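You operate a simulated robot arm through the tools that you are given. There is no shell and no other tool. Be economical: measure what you need, move in short steps, check, and stop when the job is done.

Carry out the task below with a simulated two-armed robot. There is one attempt and no reset: what you move stays moved.

JOB
Seal the bag at HIGH heat and stand it in the yellow crate.
Fine: the bag under the bar; switch the sealer off; leave the other bags. Set down upright: bag.

Only the result counts: the job must be done as asked and must still hold three seconds after the hand-in. Knocking over, shifting, dropping, spilling or breaking anything else fails it. A push-on lid holds only when it is set on centred and level and pressed home; a screw cap is set on level and turned clockwise until tight.

ROBOT AND FRAMES
Two 7-joint arms with fingered hands on one trunk, on a base that drives. Base frame: it is fixed to the floor where the robot stands at the start and does not move with it; the origin is under the middle of the robot, x ahead of it, y to its left, z up; the surface under the hand at the start is at about z = 86. Units: cm, degrees, N and s.
The left shoulder is at the start at [2, 20.8, 132.3], the right one opposite. Places, roughly: crate [50, -50, 90]; sealer heat knob [60, 0, 100]; sealer switch [50, 0, 100]. Payload 5 kg a hand.
Tool frame (each hand has its own): the origin (TCP) lies between the finger pads and is the grasp point; the fingertips stand 4.8 cm ahead of it; z points along the fingers, y is the line along which they close. The gripper opens to 16 cm. The gripper's body begins 5.6 cm behind the TCP. The gripper is a hand of 4 fingers: y runs from the thumb to the fingers, the wrist lies at [-2.6, -14.2, -25.2] in the tool frame, and closing takes about 1.5 s.
Orientation is that of the tool frame in the base frame, as a unit quaternion [w, x, y, z]. With the fingers straight down and the wrist toward the robot, the tool's x, y and z point along [0, 1, 0], [1, 0, 0] and [0, 0, -1] of the base frame.

CONTROLS
- The arms move only by the tool step_arm. It takes "left_deltas", "right_deltas" or both (then of equal length, played together; a hand with none holds still); each is a list of rows, each a list of 7 numbers: the shift along the tool's x, y, z in cm, then the turn, a rotation vector about the tool's x, y, z in degrees, then the finger opening in cm, from 0 to 16. In form: [[tx, ty, tz, rx, ry, rz, jaw], ...]. A call has 1 to 20 rows; each row is the pose to reach, as a shift and turn from the pose commanded when the call began, along the tool's axes at that moment. Each row takes 0.2 s and may step no farther than 5 cm and 8.6 degrees from the row before; otherwise, or with a gripper value out of range, the whole call is refused. Where a pose cannot be reached the arm comes as near as it can. A force on the tool above 60 N (or 10 N above the force at the start of the call, whichever is more), or a blocked arm, ends the call early, and 0.2 s more pass. The fingers move at their own pace (about 10.8 cm/s each) and stop on an object; they squeeze with about 23 N. The grip force told is the motor's: it shows also when the fingers shut on nothing. Time passes only in rows, and 0.2 s behind the last, so rows that repeat a pose let the fingers close. The reply holds the time, the measured pose of the TCP, the force on the tool along the base axes, the opening and the grip force, in the units named above and with some noise, with the torque about the TCP (base axes, N m) and any sound that the robot's microphone picked up, and new pictures: "show" is both (left out), scene, wrist or none (wrist: the cameras of the hands that moved).
- Cameras (640 x 400 px; columns grow to the right, rows downward): "scene" is now at [10.02, -0.06, 151.91]; the picture's right is [0.01, -1.00, 0.00], its down [-0.51, -0.00, -0.86] and it looks along [0.86, 0.01, -0.51] (base axes); focal length 248 px, centre (320, 200). "left" rides on the left gripper at [-8.7, -13.3, -18.9] in its tool frame; the picture's right is [-0.83, -0.26, 0.49], its down [0.51, -0.71, 0.49] and it looks along [0.22, 0.66, 0.72] (tool axes); focal length 238 px, centre (320, 200). "right" rides on the right gripper at [8.7, -13.3, -18.9] in its tool frame; the picture's right is [-0.83, 0.26, -0.49], its down [-0.51, -0.71, 0.49] and it looks along [-0.22, 0.66, 0.72] (tool axes); focal length 238 px, centre (320, 200). There is no depth. A picture from a camera that has moved, and an enlarged one, comes with that camera's place and axes in the base frame and with its lens.
- move_column(by): slides the trunk up (or, below 0, down) by that many cm; the arms and the scene camera ride with it, the base frame stays. It gives what a move gives, with no picture.
- base_move(legs): drives the robot by 1 to 6 legs, each [ahead, left, turn to the left] in cm, cm and degrees, along the robot's own axes; the way and the turn of a leg run together, so that a leg with both is an arc; at most 150 cm and 180 degrees a leg. The arms and the cameras ride along, it lands a little off, and it stops where it bumps. It gives what a move gives, and a new picture of the scene camera.
- set_grasp(shape, hand): the hand has 4 fingers and takes this shape, open, in about a second: jaw (thumb against the fingers, like two jaws); tri (thumb and two fingers); tip (a fingertip pinch); poke (one finger out to press); point (the index stretched); flat (the hand flat); cup (the hand cupped); fist (a fist). The gripper value then closes the fingers along that shape, each until it touches; the sizes above hold for jaw. It gives what a move gives, with no picture.
- head_to(pan, tilt): turns the head with the scene camera to pan (to the left, within 86 degrees either way) and tilt (down, from -29 to 69), counted from straight ahead of the robot. It gives what a move gives, and a new picture of the scene camera.
- inspect(camera, box): a new picture of the part [left, top, right, bottom] of that camera's present view, enlarged. The clock stands still meanwhile.
- hand_in(): hands the job in; it is judged then, once.

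Work in short steps. Places have to be worked out from the pictures, the camera data and where the tool is seen: move nearer, look again, correct. Check each grasp and each placing, and mend what went wrong. You have 120 turns and 260 pictures in all, those below and enlarged ones among them. Open the grippers and draw the arms clear of the work before you hand the job in, unless the task says otherwise; then end with one line.

The tools are called after "Emit:" by a JSON object that holds its "api" and its "payload". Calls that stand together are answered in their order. step_arm: Moves the arms, as the interface text tells. Its arguments: {"type":"object","properties":{"left_deltas":{"type":"array","items":{"type":"array","items":{"type":"number"}}},"right_deltas":{"type":"array","items":{"type":"array","items":{"type":"number"}}},"show":{"type":"string","enum":["both","scene","wrist","none"]}},"required":[]} The other tools are called the same way: move_column (by) slides the trunk up or down; set_grasp (shape, hand) gives the hand a shape; base_move (legs) drives the base; head_to (pan, tilt) turns the head that bears the scene camera; inspect (camera, box) takes an enlarged picture of a part of a camera's view; hand_in () hands the job in.

At the start:

```text
clock: 0.0
left_position: [63.82, 33.66, 128.0]
left_orientation: [0.0, 0.707, 0.707, -0.001]
left_contact_force: [0.2, 0.2, -0.4]
left_torque: [0.0, -0.04, 0.01]
left_grip_width: 15.96
left_finger_force: 0.1
left_shape: jaw
right_position: [56.53, -19.98, 134.16]
right_orientation: [0.001, 0.707, 0.707, 0.0]
right_contact_force: [-0.2, 0.0, -0.1]
right_torque: [-0.02, 0.0, -0.02]
right_grip_width: 15.97
right_finger_force: 0.0
right_shape: jaw
trunk travel left (down, up): [-32.5, 36.5]
robot x, y, heading: [-0.17, 0.01, -0.0]
head pan, tilt: [0.5, 30.8]
```

scene: 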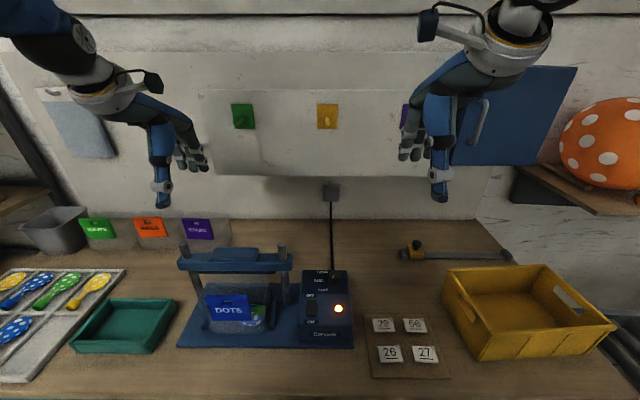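
right: 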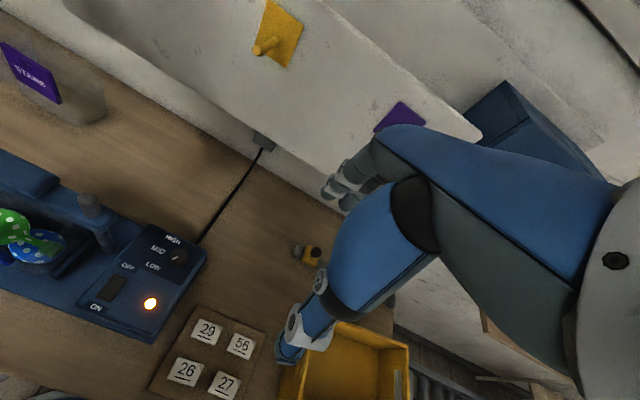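
left: 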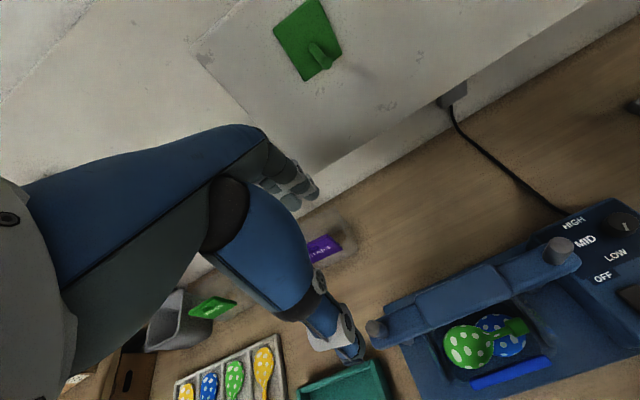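

The sealer stands ahead, with the DOTS bag under its bar and the lamp lit. I enlarge the sealer to read its knob and switch.

Emit:
{"api": "inspect", "payload": {"camera": "scene", "box": [170, 230, 370, 355]}}

Emit:
{"api": "inspect", "payload": {"camera": "right", "box": [0, 140, 220, 360]}}

Emit:
{"api": "inspect", "payload": {"camera": "left", "box": [360, 180, 640, 400]}}

```text
3.20 times, centred on (270, 292) of scene
camera zoom: at [10.02, -0.06, 151.91], right [0.01, -1.0, 0.0], down [-0.51, 0.0, -0.86], along [0.86, 0.01, -0.51], focal length 793 px, centre (480, -96)
```

zoom: 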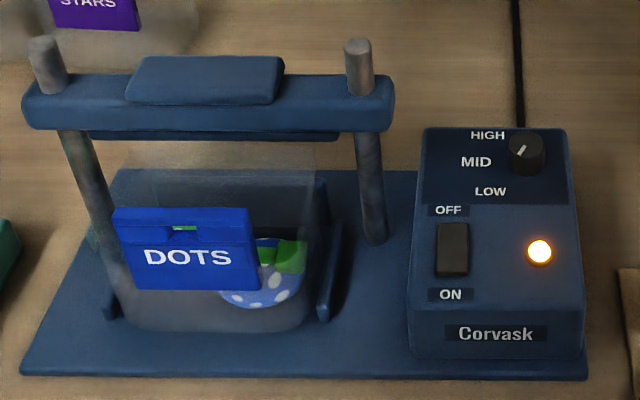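

```text
1.82 times, centred on (110, 250) of right
camera zoom: at [43.15, -11.31, 153.21], right [0.26, -0.83, 0.49], down [-0.71, -0.51, -0.49], along [0.66, -0.22, -0.72], focal length 433 px, centre (702, 109)
```

zoom: 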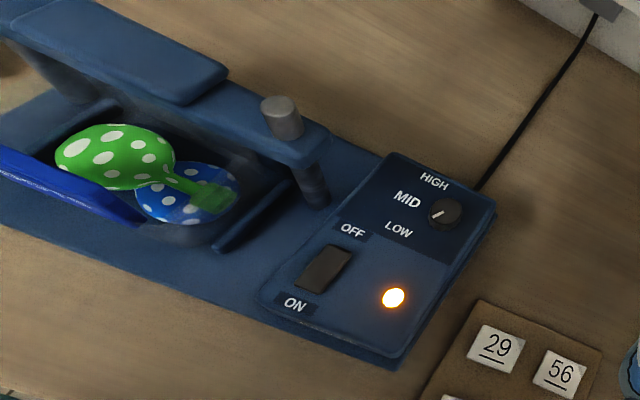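

```text
1.82 times, centred on (500, 290) of left
camera zoom: at [50.66, 25.06, 146.85], right [-0.26, -0.83, -0.49], down [-0.71, 0.51, -0.49], along [0.66, 0.22, -0.72], focal length 433 px, centre (-7, 36)
```

zoom: 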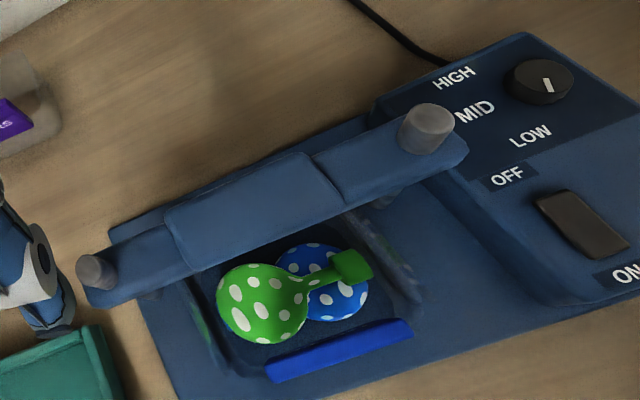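

The knob is near (60.3, -3.6, 95.7), the switch near (50.6, 2.6, 95), and the bar posts stand at x≈57.6, y≈10.5 and 34.6. I zoom in further to see whether the bag's mouth is really under the bar.

Emit:
{"api": "inspect", "payload": {"camera": "scene", "box": [175, 240, 295, 340]}}

Emit:
{"api": "inspect", "payload": {"camera": "left", "box": [420, 270, 580, 400]}}

Emit:
{"api": "inspect", "payload": {"camera": "scene", "box": [295, 265, 355, 345]}}

```text
4.00 times, centred on (235, 290) of scene
camera zoom: at [10.02, -0.06, 151.91], right [0.01, -1.0, 0.0], down [-0.51, 0.0, -0.86], along [0.86, 0.01, -0.51], focal length 991 px, centre (660, -160)
```

zoom: 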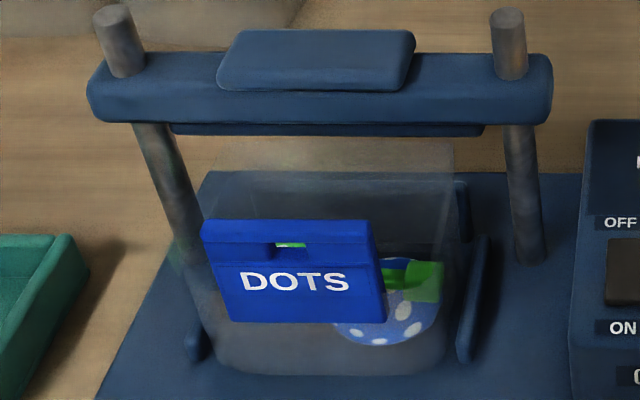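

```text
3.08 times, centred on (500, 335) of left
camera zoom: at [50.66, 25.06, 146.85], right [-0.26, -0.83, -0.49], down [-0.71, 0.51, -0.49], along [0.66, 0.22, -0.72], focal length 733 px, centre (-234, -215)
```

zoom: 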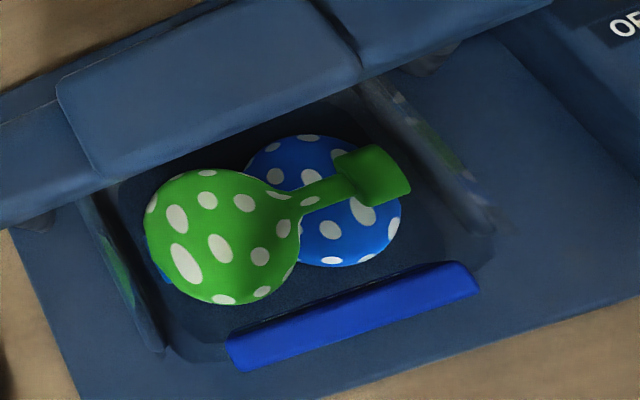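

```text
5.00 times, centred on (325, 305) of scene
camera zoom: at [10.02, -0.06, 151.91], right [0.01, -1.0, 0.0], down [-0.51, 0.0, -0.86], along [0.86, 0.01, -0.51], focal length 1239 px, centre (295, -325)
```

zoom: 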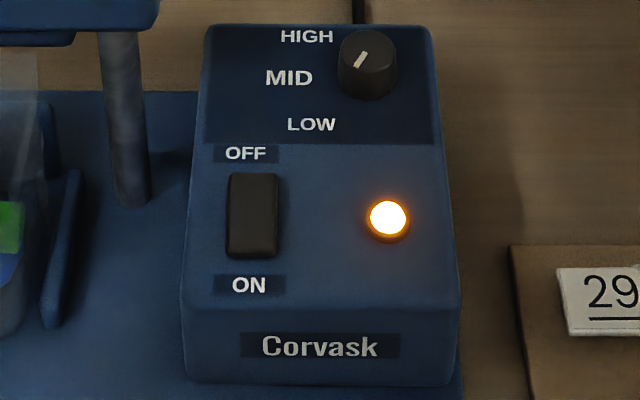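

The knob's mark points to LOW, with MID and HIGH further clockwise seen from above, and the bag's mouth appears to reach under the bar. I bring the right hand above the knob, turned back 60° beforehand so the turn has room.

Emit:
{"api": "step_arm", "payload": {"right_deltas": [[2, 0.5, 2.5, 0, 0, -7.5, 12], [4, 1, 5, 0, 0, -15, 10], [6, 1.5, 8, 0, 0, -22.5, 7], [8, 2, 11, 0, 0, -30, 7], [10, 2.5, 14, 0, 0, -37.5, 7], [12, 3, 17, 0, 0, -45, 7], [14.2, 3.4, 20, 0, 0, -52.5, 7], [16.4, 3.8, 22, 0, 0, -60, 7], [16.4, 3.8, 22, 0, 0, -60, 7]]}}

```text
clock: 2.0
left_position: [63.65, 33.65, 127.92]
left_orientation: [0.0, 0.707, 0.707, 0.0]
left_contact_force: [-0.9, 0.3, 0.1]
left_torque: [0.01, -0.06, 0.0]
left_grip_width: 15.96
left_finger_force: 0.1
left_shape: jaw
right_position: [60.28, -3.51, 112.09]
right_orientation: [0.001, 0.258, 0.966, 0.001]
right_contact_force: [0.4, -0.3, -0.2]
right_torque: [0.02, -0.05, -0.04]
right_grip_width: 7.06
right_finger_force: 0.0
right_shape: jaw
trunk travel left (down, up): [-32.5, 36.5]
robot x, y, heading: [0.05, 0.04, 0.1]
head pan, tilt: [0.5, 30.8]
camera scene: at [9.92, -0.1, 151.92], right [0.01, -1.0, 0.0], down [-0.51, 0.0, -0.86], along [0.86, 0.01, -0.51], focal length 248 px, centre (320, 200)
camera right: at [46.09, -10.82, 131.16], right [0.85, -0.19, 0.49], down [0.09, -0.87, -0.49], along [0.52, 0.46, -0.72], focal length 238 px, centre (320, 200)
```

scene: 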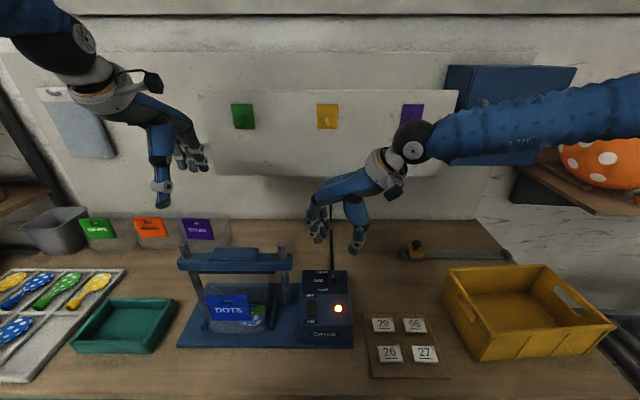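
right: 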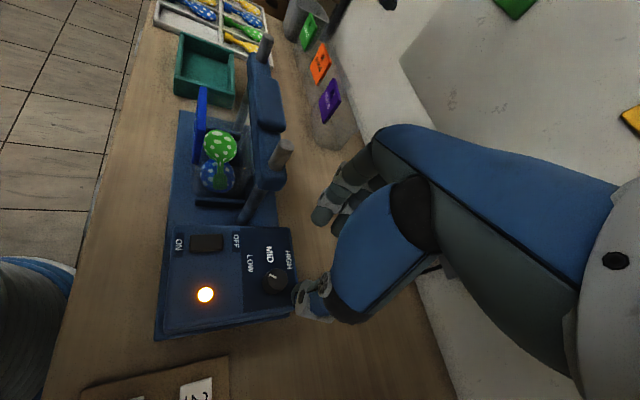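

This view shows the sealer from its right side. I enlarge it to read the knob again and to judge where the bag sits relative to the bar.

Emit:
{"api": "inspect", "payload": {"camera": "right", "box": [160, 20, 320, 230]}}

Emit:
{"api": "inspect", "payload": {"camera": "right", "box": [220, 225, 340, 325]}}

```text
1.90 times, centred on (240, 125) of right
camera zoom: at [46.09, -10.82, 131.16], right [0.85, -0.19, 0.49], down [0.09, -0.87, -0.49], along [0.52, 0.46, -0.72], focal length 454 px, centre (472, 343)
```

zoom: 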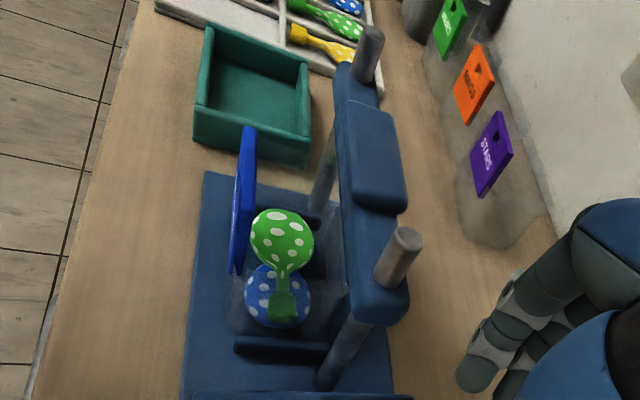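

```text
4.00 times, centred on (280, 275) of right
camera zoom: at [46.09, -10.82, 131.16], right [0.85, -0.19, 0.49], down [0.09, -0.87, -0.49], along [0.52, 0.46, -0.72], focal length 953 px, centre (480, -100)
```

zoom: 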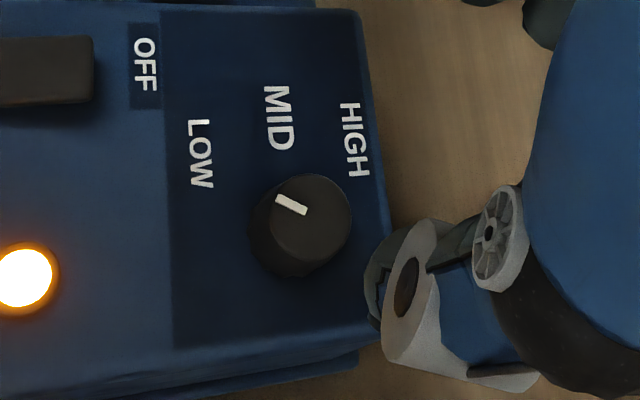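

The mark points to LOW, about 60° short of MID, and the knob is under the hand at about (60.5, -3.5). I lower the hand round it with the fingers 7 cm apart.

Emit:
{"api": "step_arm", "payload": {"right_deltas": [[0, 0.2, 4, 0, 0, 0, 7], [0, 0.2, 8, 0, 0, 0, 7], [0, 0.2, 10.5, 0, 0, 0, 7], [0, 0.2, 11.5, 0, 0, 0, 7], [0, 0.2, 12.3, 0, 0, 0, 7], [0, 0.2, 12.3, 0, 0, 0, 7]]}}

Emit:
{"api": "inspect", "payload": {"camera": "right", "box": [230, 200, 390, 300]}}

Emit:
{"api": "inspect", "payload": {"camera": "scene", "box": [280, 230, 380, 330]}}

```text
clock: 3.4
left_position: [63.81, 33.57, 127.95]
left_orientation: [0.0, 0.707, 0.707, 0.0]
left_contact_force: [0.0, -0.2, 0.9]
left_torque: [0.01, -0.03, 0.01]
left_grip_width: 15.96
left_finger_force: 0.0
left_shape: jaw
right_position: [60.48, -3.42, 100.05]
right_orientation: [0.0, 0.258, 0.966, 0.0]
right_contact_force: [0.5, 0.1, -0.1]
right_torque: [0.02, 0.01, -0.01]
right_grip_width: 7.05
right_finger_force: 0.0
right_shape: jaw
trunk travel left (down, up): [-32.5, 36.5]
robot x, y, heading: [0.12, -0.32, -0.0]
head pan, tilt: [0.5, 30.8]
camera scene: at [10.02, -0.07, 151.91], right [0.01, -1.0, 0.0], down [-0.51, 0.0, -0.86], along [0.86, 0.01, -0.51], focal length 248 px, centre (320, 200)
camera right: at [46.18, -10.5, 118.99], right [0.85, -0.19, 0.49], down [0.08, -0.87, -0.49], along [0.52, 0.46, -0.72], focal length 238 px, centre (320, 200)
```

scene: 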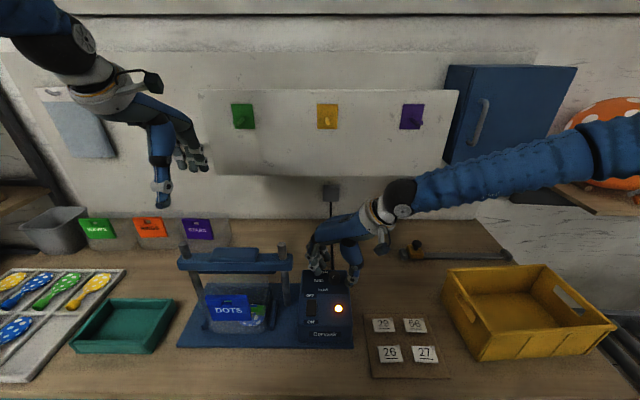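
right: 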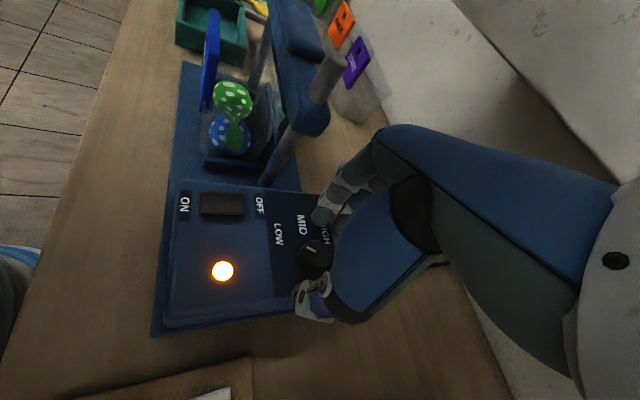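

```text
4.00 times, centred on (310, 250) of right
camera zoom: at [46.18, -10.5, 118.99], right [0.85, -0.19, 0.49], down [0.08, -0.87, -0.49], along [0.52, 0.46, -0.72], focal length 953 px, centre (360, 0)
```

zoom: 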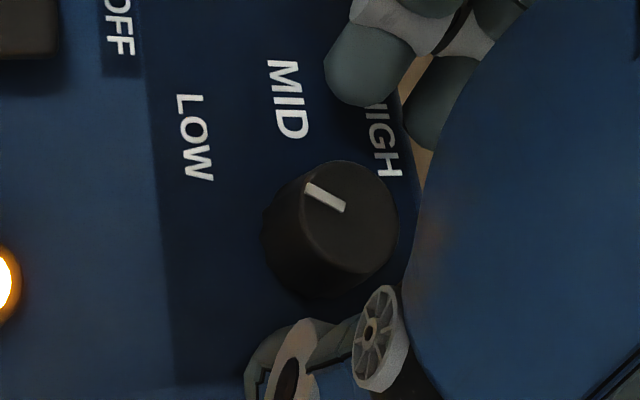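

```text
4.00 times, centred on (330, 280) of scene
camera zoom: at [10.02, -0.07, 151.91], right [0.01, -1.0, 0.0], down [-0.51, 0.0, -0.86], along [0.86, 0.01, -0.51], focal length 991 px, centre (280, -120)
```

zoom: 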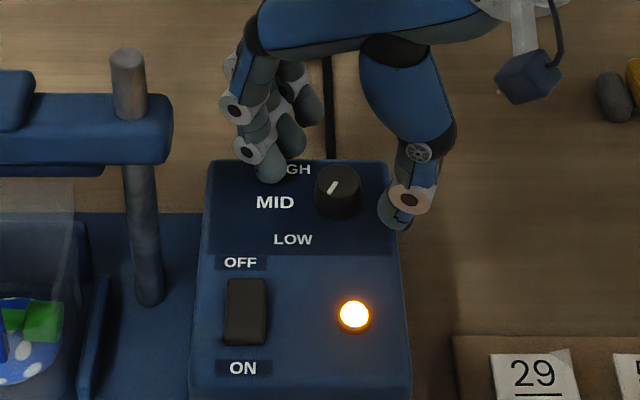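

The knob lies between the thumb and the fingers. I go down 1 cm more and close gently.

Emit:
{"api": "step_arm", "payload": {"right_deltas": [[0, 0, 0.6, 0, 0, 0, 7], [0, 0, 1, 0, 0, 0, 6], [0, 0, 1, 0, 0, 0, 4.5], [0, 0, 1, 0, 0, 0, 3], [0, 0, 1, 0, 0, 0, 2], [0, 0, 1, 0, 0, 0, 1], [0, 0, 1, 0, 0, 0, 1], [0, 0, 1, 0, 0, 0, 1]], "show": "wrist"}}

Emit:
{"api": "inspect", "payload": {"camera": "scene", "box": [280, 230, 380, 330]}}

```text
clock: 5.2
left_position: [63.54, 33.64, 128.04]
left_orientation: [0.001, 0.708, 0.707, 0.001]
left_contact_force: [-0.8, 0.6, -0.1]
left_torque: [0.0, 0.0, -0.02]
left_grip_width: 15.96
left_finger_force: 0.1
left_shape: jaw
right_position: [60.35, -3.25, 99.68]
right_orientation: [0.002, 0.258, 0.966, 0.004]
right_contact_force: [3.9, -5.7, 59.0]
right_torque: [2.13, -0.58, -0.15]
right_grip_width: 6.44
right_finger_force: 22.7
right_shape: jaw
trunk travel left (down, up): [-32.5, 36.5]
robot x, y, heading: [0.15, -0.05, -0.0]
head pan, tilt: [0.5, 30.8]
camera right: at [46.0, -10.46, 118.41], right [0.85, -0.2, 0.49], down [0.09, -0.86, -0.5], along [0.52, 0.46, -0.72], focal length 238 px, centre (320, 200)
```

right: 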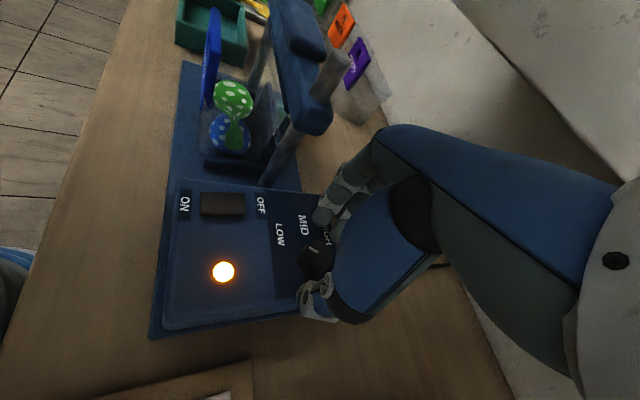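

```text
4.00 times, centred on (330, 280) of scene
camera zoom: at [9.7, -0.12, 151.95], right [0.01, -1.0, 0.0], down [-0.51, 0.0, -0.86], along [0.86, 0.01, -0.51], focal length 991 px, centre (280, -120)
```

zoom: 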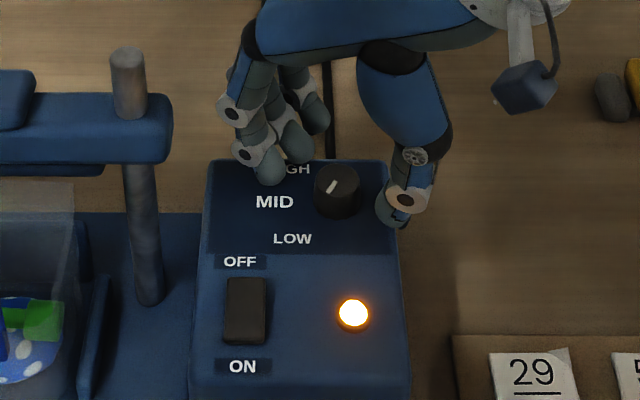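

The fingertips pressed on the panel with 59 N, so I lift about 1 cm and close again there.

Emit:
{"api": "step_arm", "payload": {"right_deltas": [[0, 0, -0.6, 0, 0, 0, 7], [0, 0, -0.6, 0, 0, 0, 6], [0, 0, -0.6, 0, 0, 0, 4.5], [0, 0, -0.6, 0, 0, 0, 3], [0, 0, -0.6, 0, 0, 0, 2], [0, 0, -0.6, 0, 0, 0, 1], [0, 0, -0.6, 0, 0, 0, 1], [0, 0, -0.6, 0, 0, 0, 1]], "show": "wrist"}}

Emit:
{"api": "inspect", "payload": {"camera": "scene", "box": [280, 230, 380, 330]}}

```text
clock: 7.0
left_position: [63.55, 33.53, 128.03]
left_orientation: [0.0, 0.707, 0.707, 0.0]
left_contact_force: [0.2, -0.2, 0.1]
left_torque: [0.0, 0.0, -0.01]
left_grip_width: 15.98
left_finger_force: 0.0
left_shape: jaw
right_position: [60.32, -3.43, 99.64]
right_orientation: [0.001, 0.259, 0.966, 0.0]
right_contact_force: [-2.7, -9.3, 31.2]
right_torque: [0.86, -0.09, 0.05]
right_grip_width: 5.8
right_finger_force: 23.4
right_shape: jaw
trunk travel left (down, up): [-32.5, 36.5]
robot x, y, heading: [0.05, -0.04, -0.1]
head pan, tilt: [0.5, 30.8]
camera right: at [46.04, -10.61, 118.61], right [0.85, -0.19, 0.49], down [0.08, -0.87, -0.49], along [0.52, 0.46, -0.72], focal length 238 px, centre (320, 200)
```

right: 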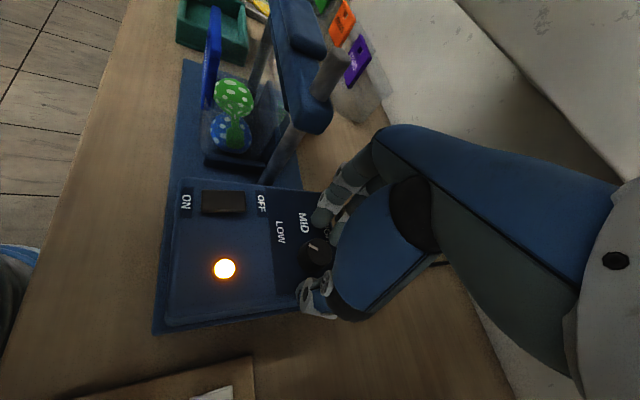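

```text
4.00 times, centred on (330, 280) of scene
camera zoom: at [9.81, -0.13, 151.93], right [0.01, -1.0, 0.0], down [-0.51, 0.0, -0.86], along [0.86, 0.01, -0.51], focal length 991 px, centre (280, -120)
```

zoom: 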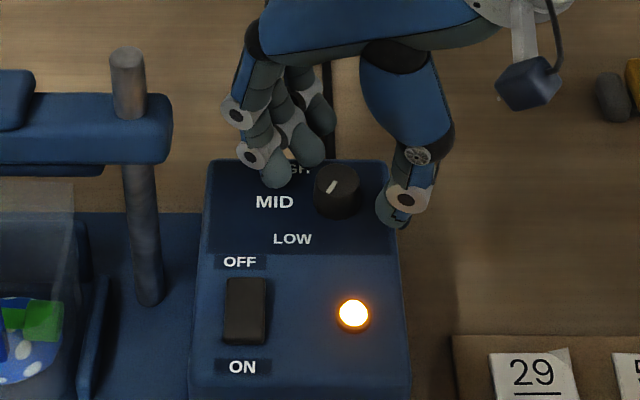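

The fingers dip as they close and the thumb catches the panel's edge. I raise another 0.9 cm and close again.

Emit:
{"api": "step_arm", "payload": {"right_deltas": [[0, 0, -0.5, 0, 0, 0, 6.5], [0, 0, -0.9, 0, 0, 0, 6.5], [0, 0, -0.9, 0, 0, 0, 4.5], [0, 0, -0.9, 0, 0, 0, 3], [0, 0, -0.9, 0, 0, 0, 2], [0, 0, -0.9, 0, 0, 0, 1], [0, 0, -0.9, 0, 0, 0, 1], [0, 0, -0.9, 0, 0, 0, 1]], "show": "wrist"}}

Emit:
{"api": "inspect", "payload": {"camera": "scene", "box": [280, 230, 380, 330]}}

Emit:
{"api": "inspect", "payload": {"camera": "right", "box": [230, 200, 390, 300]}}

```text
clock: 8.8
left_position: [63.87, 33.67, 127.81]
left_orientation: [0.0, 0.707, 0.707, 0.0]
left_contact_force: [0.3, -0.1, 0.1]
left_torque: [-0.02, -0.03, -0.01]
left_grip_width: 15.98
left_finger_force: 0.0
left_shape: jaw
right_position: [60.34, -3.59, 100.38]
right_orientation: [0.0, 0.258, 0.966, 0.0]
right_contact_force: [-5.2, -7.5, -5.1]
right_torque: [-0.28, 0.14, 0.01]
right_grip_width: 1.91
right_finger_force: 23.3
right_shape: jaw
trunk travel left (down, up): [-32.5, 36.5]
robot x, y, heading: [-0.33, 0.02, 0.1]
head pan, tilt: [0.5, 30.8]
camera right: at [46.13, -10.64, 119.34], right [0.85, -0.19, 0.49], down [0.08, -0.87, -0.49], along [0.52, 0.46, -0.72], focal length 238 px, centre (320, 200)
```

right: 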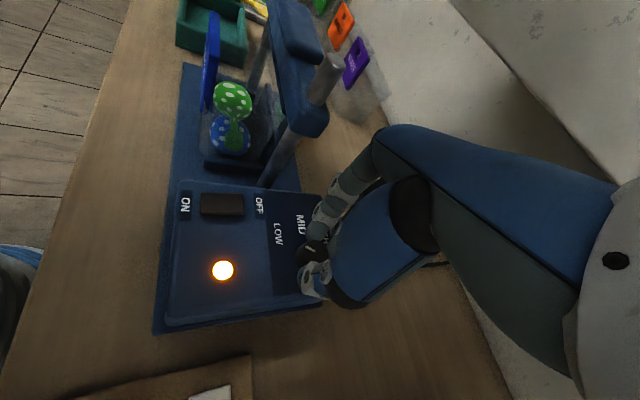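

```text
4.00 times, centred on (330, 280) of scene
camera zoom: at [10.02, -0.14, 151.9], right [0.01, -1.0, 0.0], down [-0.51, 0.0, -0.86], along [0.86, 0.01, -0.51], focal length 991 px, centre (280, -120)
```

zoom: 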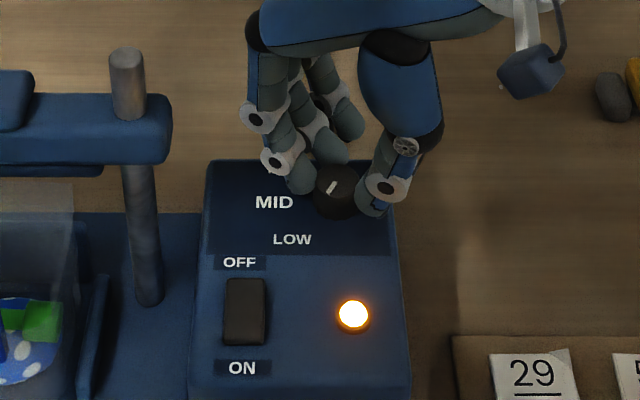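

```text
4.00 times, centred on (310, 250) of right
camera zoom: at [46.13, -10.64, 119.34], right [0.85, -0.19, 0.49], down [0.08, -0.87, -0.49], along [0.52, 0.46, -0.72], focal length 953 px, centre (360, 0)
```

zoom: 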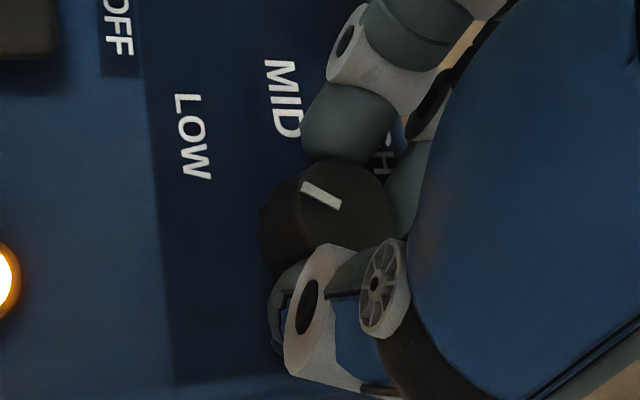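

The knob is gripped. I turn it clockwise by 56° and check.

Emit:
{"api": "step_arm", "payload": {"right_deltas": [[0, 0, 0, 0, 0, 7, 1], [0, 0, 0, 0, 0, 14, 1], [0, 0, 0, 0, 0, 21, 1], [0, 0, 0, 0, 0, 28, 1], [0, 0, 0, 0, 0, 35, 1], [0, 0, 0, 0, 0, 42, 1], [0, 0, 0, 0, 0, 49, 1], [0, 0, 0, 0, 0, 56, 1], [0, 0, 0, 0, 0, 56, 1]], "show": "wrist"}}

Emit:
{"api": "inspect", "payload": {"camera": "scene", "box": [280, 230, 380, 330]}}

```text
clock: 10.8
left_position: [63.9, 33.28, 127.98]
left_orientation: [0.0, 0.707, 0.707, 0.001]
left_contact_force: [-1.2, -0.3, 0.7]
left_torque: [0.05, -0.04, 0.01]
left_grip_width: 15.96
left_finger_force: 0.1
left_shape: jaw
right_position: [60.34, -3.53, 100.36]
right_orientation: [-0.001, 0.683, 0.731, -0.001]
right_contact_force: [-11.3, -15.8, -10.1]
right_torque: [-0.52, 0.29, 0.04]
right_grip_width: 1.81
right_finger_force: 22.9
right_shape: jaw
trunk travel left (down, up): [-32.5, 36.5]
robot x, y, heading: [0.04, 0.11, -0.2]
head pan, tilt: [0.5, 30.8]
camera right: at [46.42, 4.15, 119.38], right [0.32, -0.82, 0.49], down [-0.67, -0.55, -0.49], along [0.67, -0.17, -0.72], focal length 238 px, centre (320, 200)
```

right: 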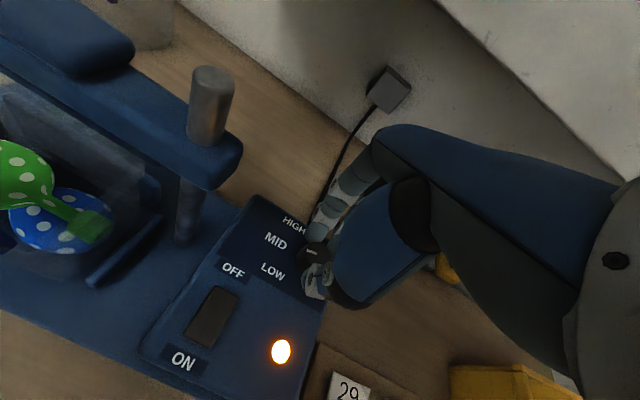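

```text
4.00 times, centred on (330, 280) of scene
camera zoom: at [10.0, -0.26, 151.9], right [0.01, -1.0, 0.0], down [-0.51, 0.0, -0.86], along [0.86, 0.01, -0.51], focal length 991 px, centre (280, -120)
```

zoom: 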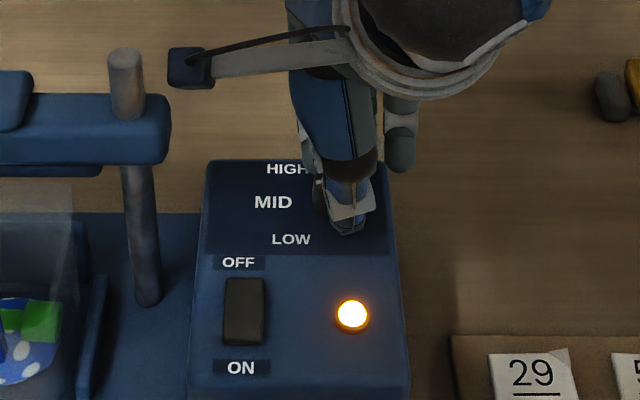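

The knob follows. I turn another 56° toward HIGH.

Emit:
{"api": "step_arm", "payload": {"right_deltas": [[0, 0, 0, 0, 0, 7, 1], [0, 0, 0, 0, 0, 14, 1], [0, 0, 0, 0, 0, 21, 1], [0, 0, 0, 0, 0, 28, 1], [0, 0, 0, 0, 0, 35, 1], [0, 0, 0, 0, 0, 42, 1], [0, 0, 0, 0, 0, 49, 1], [0, 0, 0, 0, 0, 56, 1], [0, 0, 0, 0, 0, 56, 1]], "show": "none"}}

Emit:
{"api": "inspect", "payload": {"camera": "scene", "box": [280, 230, 380, 330]}}

Emit:
{"api": "inspect", "payload": {"camera": "right", "box": [230, 200, 390, 300]}}

```text
clock: 12.8
left_position: [63.71, 33.47, 127.96]
left_orientation: [-0.001, 0.707, 0.707, 0.0]
left_contact_force: [0.9, -1.1, 0.0]
left_torque: [0.01, -0.01, -0.02]
left_grip_width: 15.94
left_finger_force: 0.1
left_shape: jaw
right_position: [60.09, -3.56, 100.39]
right_orientation: [0.0, 0.946, 0.325, 0.0]
right_contact_force: [-18.3, -18.7, -8.2]
right_torque: [-0.8, 0.5, 0.05]
right_grip_width: 1.79
right_finger_force: 22.7
right_shape: jaw
trunk travel left (down, up): [-32.5, 36.5]
robot x, y, heading: [-0.3, -0.04, 0.1]
head pan, tilt: [0.5, 30.8]
```

```text
4.00 times, centred on (330, 280) of scene
camera zoom: at [9.93, -0.22, 151.92], right [0.01, -1.0, 0.0], down [-0.51, 0.0, -0.86], along [0.86, 0.01, -0.51], focal length 991 px, centre (280, -120)
```

zoom: 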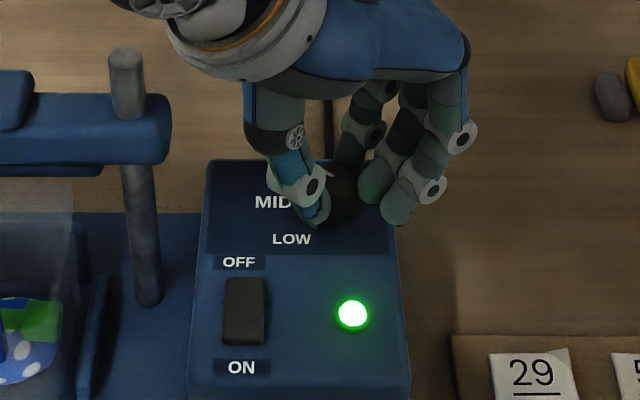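

```text
4.00 times, centred on (310, 250) of right
camera zoom: at [58.83, 12.25, 119.41], right [-0.5, -0.72, 0.49], down [-0.84, 0.25, -0.49], along [0.23, -0.65, -0.72], focal length 953 px, centre (360, 0)
```

zoom: 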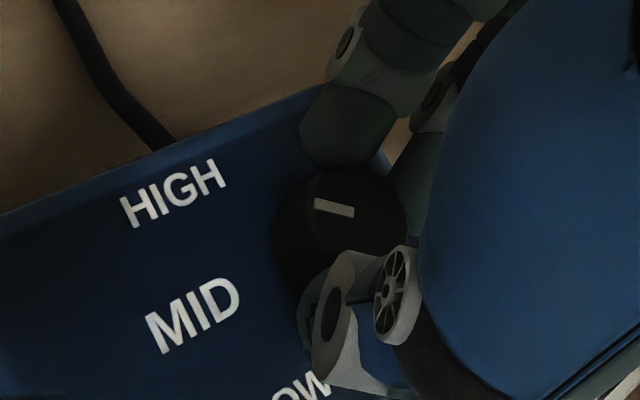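

The lamp has turned green and the mark points at HIGH. I release and lift off to check.

Emit:
{"api": "step_arm", "payload": {"right_deltas": [[0, 0, 0, 0, 0, 0, 4], [0, 0, 0, 0, 0, 0, 6], [0, 0, -0.5, 0, 0, 0, 6.5], [0, 0, -3, 0, 0, 0, 7], [0, 0, -7, 0, 0, 0, 7], [0, 0, -11, 0, 0, 0, 7], [0, 0, -15, 0, 0, -4, 7], [0, 0, -15, 0, 0, -12, 7], [0, 0, -15, 0, 0, -20, 7], [0, 0, -15, 0, 0, -28, 7], [0, 0, -15, 0, 0, -36, 7], [0, 0, -15, 0, 0, -44, 7], [0, 0, -15, 0, 0, -52, 7]]}}

Emit:
{"api": "inspect", "payload": {"camera": "scene", "box": [280, 230, 380, 330]}}

Emit:
{"api": "inspect", "payload": {"camera": "right", "box": [100, 200, 350, 400]}}

```text
clock: 15.6
left_position: [63.9, 33.54, 127.91]
left_orientation: [0.0, 0.707, 0.707, 0.0]
left_contact_force: [-1.0, -0.6, -1.0]
left_torque: [0.05, 0.02, -0.04]
left_grip_width: 15.97
left_finger_force: 0.1
left_shape: jaw
right_position: [60.44, -3.5, 115.35]
right_orientation: [0.0, 0.707, 0.707, 0.001]
right_contact_force: [0.4, -1.0, -0.5]
right_torque: [0.01, 0.01, -0.01]
right_grip_width: 6.96
right_finger_force: 0.0
right_shape: jaw
trunk travel left (down, up): [-32.5, 36.5]
robot x, y, heading: [-0.28, 0.01, 0.3]
head pan, tilt: [0.5, 30.8]
camera scene: at [10.05, -0.12, 151.91], right [0.01, -1.0, 0.0], down [-0.51, 0.0, -0.86], along [0.86, 0.01, -0.51], focal length 248 px, centre (320, 200)
camera right: at [47.07, 5.22, 134.43], right [0.26, -0.83, 0.49], down [-0.71, -0.51, -0.49], along [0.66, -0.22, -0.72], focal length 238 px, centre (320, 200)
```

scene: 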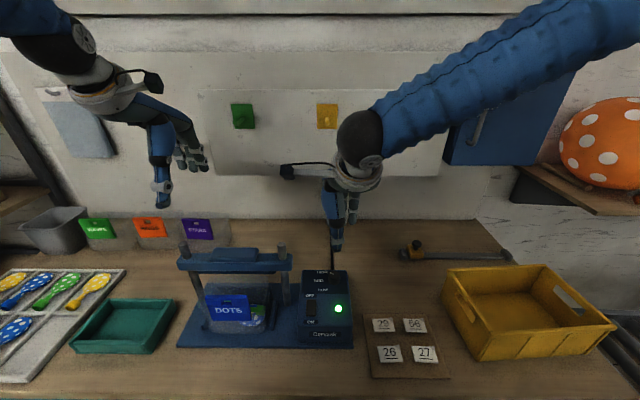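
right: 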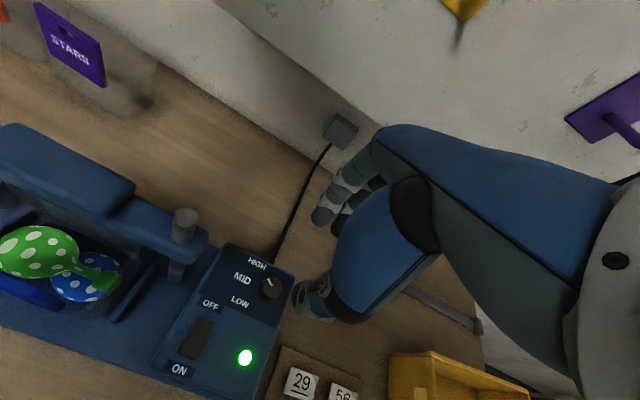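

```text
4.00 times, centred on (330, 280) of scene
camera zoom: at [10.05, -0.12, 151.91], right [0.01, -1.0, 0.0], down [-0.51, 0.0, -0.86], along [0.86, 0.01, -0.51], focal length 991 px, centre (280, -120)
```

zoom: 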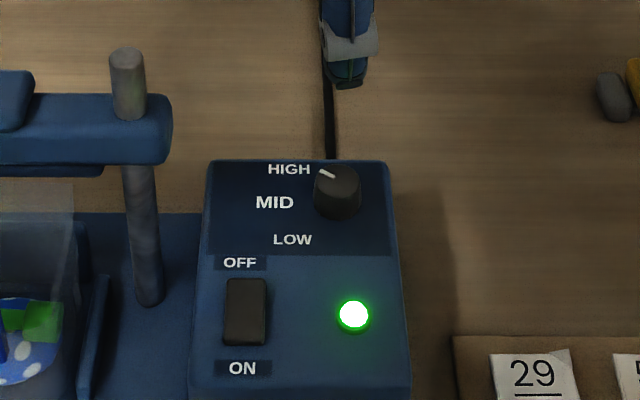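

```text
2.00 times, centred on (225, 300) of right
camera zoom: at [47.07, 5.22, 134.43], right [0.26, -0.83, 0.49], down [-0.71, -0.51, -0.49], along [0.66, -0.22, -0.72], focal length 477 px, centre (510, 0)
```

zoom: 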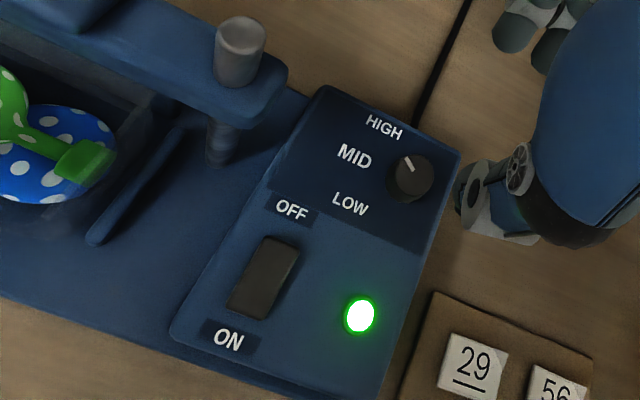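

The lamp is green and the knob points towards HIGH. I measure the exact direction of the mark.

Emit:
{"api": "inspect", "payload": {"camera": "right", "box": [225, 250, 289, 310]}}

Emit:
{"api": "inspect", "payload": {"camera": "scene", "box": [310, 262, 350, 300]}}

```text
6.67 times, centred on (257, 280) of right
camera zoom: at [47.07, 5.22, 134.43], right [0.26, -0.83, 0.49], down [-0.71, -0.51, -0.49], along [0.66, -0.22, -0.72], focal length 1589 px, centre (740, -333)
```

zoom: 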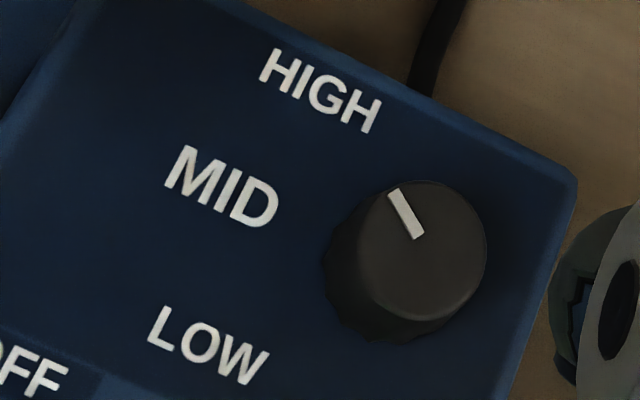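

```text
10.53 times, centred on (330, 281) of scene
camera zoom: at [10.05, -0.12, 151.91], right [0.01, -1.0, 0.0], down [-0.51, 0.0, -0.86], along [0.86, 0.01, -0.51], focal length 2609 px, centre (215, -653)
```

zoom: 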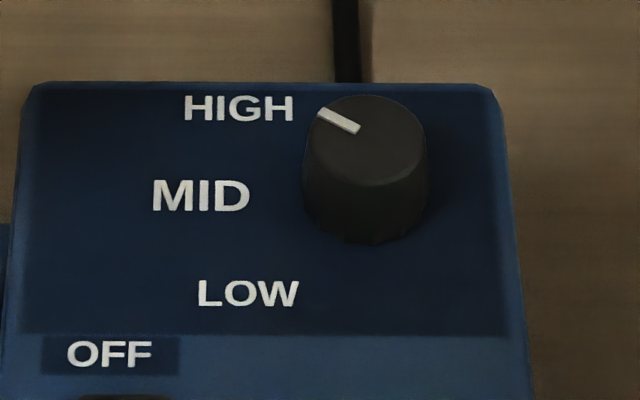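

By my measurement the mark stands at about 33° past MID while the HIGH label is at about 44°. I regrip to bring it squarely onto HIGH.

Emit:
{"api": "step_arm", "payload": {"right_deltas": [[0, 0, 4, 0, 0, 0, 7], [0, 0, 8, 0, 0, 0, 7], [0, 0, 12, 0, 0, 0, 7], [0, 0, 14, 0, 0, 0, 6.5], [0, 0, 14.9, 0, 0, 0, 6.5], [0, 0, 14.9, 0, 0, 0, 4.5], [0, 0, 14.9, 0, 0, 0, 3], [0, 0, 14.9, 0, 0, 0, 1], [0, 0, 14.9, 0, 0, 0, 1], [0, 0, 14.9, 0, 0, 0, 1], [0, 0, 14.9, 0, 0, 8, 1], [0, 0, 14.9, 0, 0, 15, 1], [0, 0, 14.9, 0, 0, 15, 1]], "show": "none"}}

Emit:
{"api": "inspect", "payload": {"camera": "right", "box": [230, 200, 390, 300]}}

```text
clock: 18.4
left_position: [63.78, 33.63, 127.95]
left_orientation: [0.0, 0.707, 0.707, 0.0]
left_contact_force: [-0.4, -0.4, -0.2]
left_torque: [-0.01, 0.04, 0.01]
left_grip_width: 15.97
left_finger_force: 0.0
left_shape: jaw
right_position: [60.41, -3.34, 100.54]
right_orientation: [0.0, 0.794, 0.608, 0.0]
right_contact_force: [-12.6, 4.8, 0.9]
right_torque: [0.2, 0.55, -0.05]
right_grip_width: 1.43
right_finger_force: 23.5
right_shape: jaw
trunk travel left (down, up): [-32.5, 36.5]
robot x, y, heading: [-0.18, 0.53, 0.1]
head pan, tilt: [0.5, 30.8]
```

```text
4.00 times, centred on (310, 250) of right
camera zoom: at [49.68, 8.5, 119.54], right [0.03, -0.87, 0.49], down [-0.82, -0.3, -0.49], along [0.58, -0.38, -0.72], focal length 953 px, centre (360, 0)
```

zoom: 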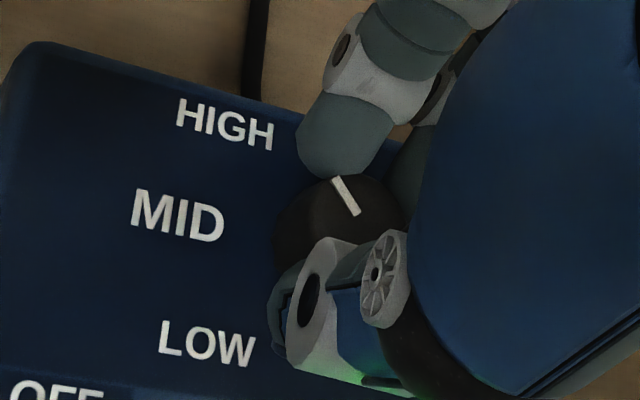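

The mark now stands about 50° past MID, squarely on HIGH. I release, lift and verify.

Emit:
{"api": "step_arm", "payload": {"right_deltas": [[0, 0, 0, 0, 0, 0, 4], [0, 0, 0, 0, 0, 0, 6], [0, 0, -0.5, 0, 0, 0, 6.5], [0, 0, -3, 0, 0, 0, 7], [0, 0, -7, 0, 0, -5, 7], [0, 0, -11, 0, 0, -10, 7], [0, 0, -15, 0, 0, -15, 7]], "show": "none"}}

Emit:
{"api": "inspect", "payload": {"camera": "right", "box": [225, 250, 289, 310]}}

Emit:
{"api": "inspect", "payload": {"camera": "scene", "box": [300, 262, 364, 340]}}

```text
clock: 20.0
left_position: [63.7, 33.53, 128.01]
left_orientation: [0.0, 0.707, 0.707, 0.001]
left_contact_force: [0.1, -0.3, 0.5]
left_torque: [0.05, -0.04, 0.0]
left_grip_width: 15.97
left_finger_force: 0.2
left_shape: jaw
right_position: [60.09, -3.67, 115.66]
right_orientation: [-0.001, 0.706, 0.708, -0.001]
right_contact_force: [-0.2, -0.2, -0.8]
right_torque: [0.09, -0.1, 0.0]
right_grip_width: 6.97
right_finger_force: 0.0
right_shape: jaw
trunk travel left (down, up): [-32.5, 36.5]
robot x, y, heading: [-0.17, 0.08, 0.0]
head pan, tilt: [0.5, 30.8]
```

```text
6.67 times, centred on (257, 280) of right
camera zoom: at [46.85, 5.12, 134.61], right [0.26, -0.83, 0.49], down [-0.71, -0.51, -0.49], along [0.66, -0.22, -0.72], focal length 1589 px, centre (740, -333)
```

zoom: 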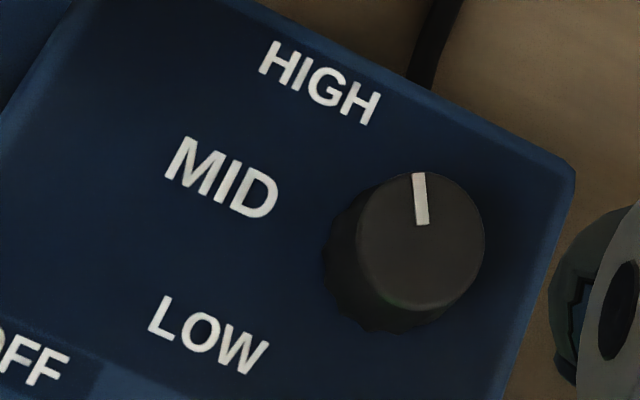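

```text
5.13 times, centred on (332, 301) of scene
camera zoom: at [9.92, -0.17, 151.92], right [0.01, -1.0, 0.0], down [-0.51, 0.0, -0.86], along [0.86, 0.01, -0.51], focal length 1271 px, centre (258, -318)
```

zoom: 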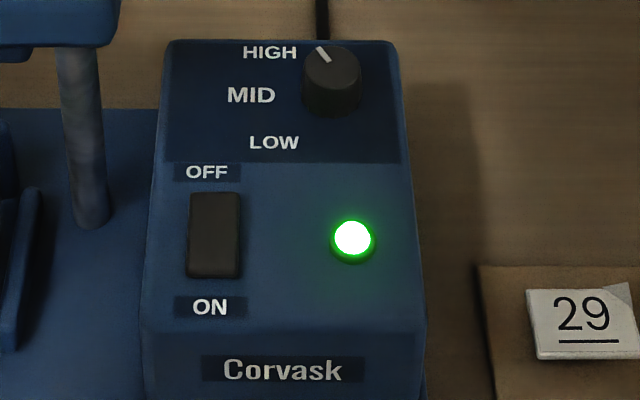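

The knob reads HIGH, about 55° past MID, the mirror of where it began, and the lamp is green. Next I press the bar with the left hand as a fist above its plate near (57.5, 22.5, 108).

Emit:
{"api": "set_grasp", "payload": {"hand": "left", "shape": "fist"}}

Emit:
{"api": "step_arm", "payload": {"left_deltas": [[-3, -1.5, 0, 0, 0, 0, 0], [-6, -3, 0, 0, 0, 0, 0], [-9, -5, 2, 0, 0, 0, 0], [-11.1, -6.2, 4, 0, 0, 0, 0], [-11.1, -6.2, 6, 0, 0, 0, 0], [-11.1, -6.2, 8, 0, 0, 0, 0], [-11.1, -6.2, 8, 0, 0, 0, 0]]}}

Emit:
{"api": "inspect", "payload": {"camera": "scene", "box": [160, 160, 320, 260]}}

```text
clock: 20.9
left_position: [63.79, 33.62, 127.92]
left_orientation: [0.0, 0.707, 0.707, -0.001]
left_contact_force: [0.0, 0.0, 0.7]
left_torque: [-0.01, -0.03, -0.05]
left_grip_width: 0.0
left_finger_force: 0.1
left_shape: fist
right_position: [60.4, -3.57, 115.69]
right_orientation: [0.0, 0.707, 0.707, 0.0]
right_contact_force: [0.5, 0.9, 0.1]
right_torque: [0.02, 0.0, -0.02]
right_grip_width: 6.97
right_finger_force: 0.0
right_shape: jaw
trunk travel left (down, up): [-32.5, 36.5]
robot x, y, heading: [-0.04, 0.01, 0.0]
head pan, tilt: [0.5, 30.8]
```

```text
clock: 22.5
left_position: [57.53, 22.49, 119.94]
left_orientation: [0.0, 0.708, 0.707, 0.0]
left_contact_force: [-0.9, -0.6, 0.1]
left_torque: [0.1, -0.06, 0.01]
left_grip_width: 0.0
left_finger_force: 0.1
left_shape: fist
left hand out of reach, approached as far as the arm can: row 4
right_position: [60.36, -3.69, 115.66]
right_orientation: [-0.001, 0.707, 0.707, 0.0]
right_contact_force: [-0.5, -1.0, 0.8]
right_torque: [0.06, -0.02, -0.01]
right_grip_width: 6.98
right_finger_force: 0.0
right_shape: jaw
trunk travel left (down, up): [-32.5, 36.5]
robot x, y, heading: [0.24, 0.07, -0.1]
head pan, tilt: [0.5, 30.8]
camera scene: at [9.94, -0.17, 151.92], right [0.01, -1.0, 0.0], down [-0.51, 0.0, -0.86], along [0.86, 0.01, -0.51], focal length 248 px, centre (320, 200)
camera left: at [44.38, 13.83, 138.84], right [-0.26, -0.83, -0.49], down [-0.71, 0.51, -0.49], along [0.66, 0.22, -0.72], focal length 238 px, centre (320, 200)
```

scene: 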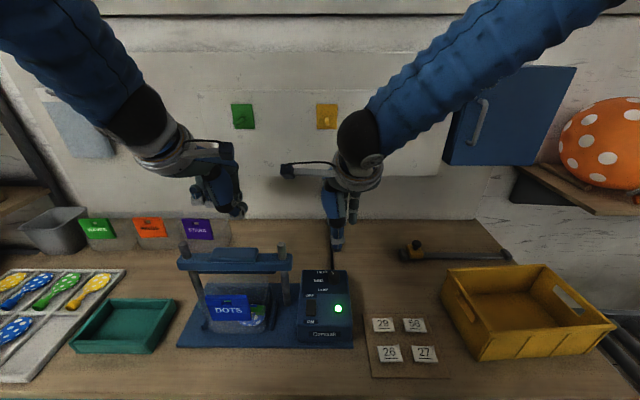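
left: 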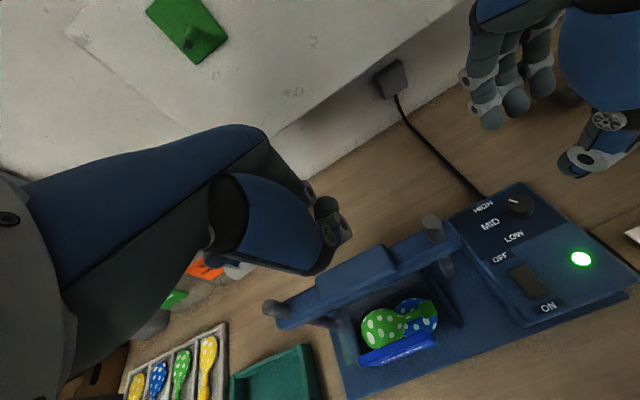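

```text
4.00 times, centred on (240, 210) of scene
camera zoom: at [9.94, -0.17, 151.92], right [0.01, -1.0, 0.0], down [-0.51, 0.0, -0.86], along [0.86, 0.01, -0.51], focal length 991 px, centre (640, 160)
```

zoom: 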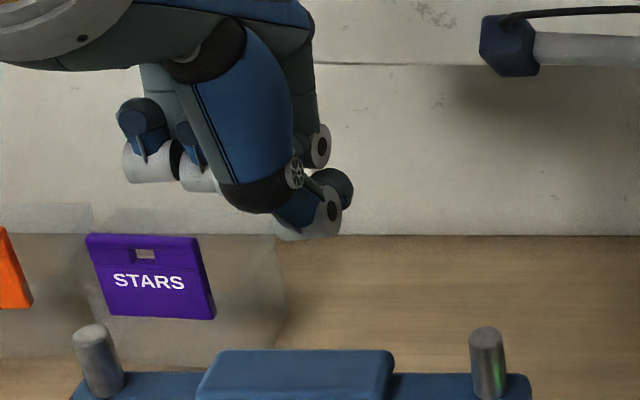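

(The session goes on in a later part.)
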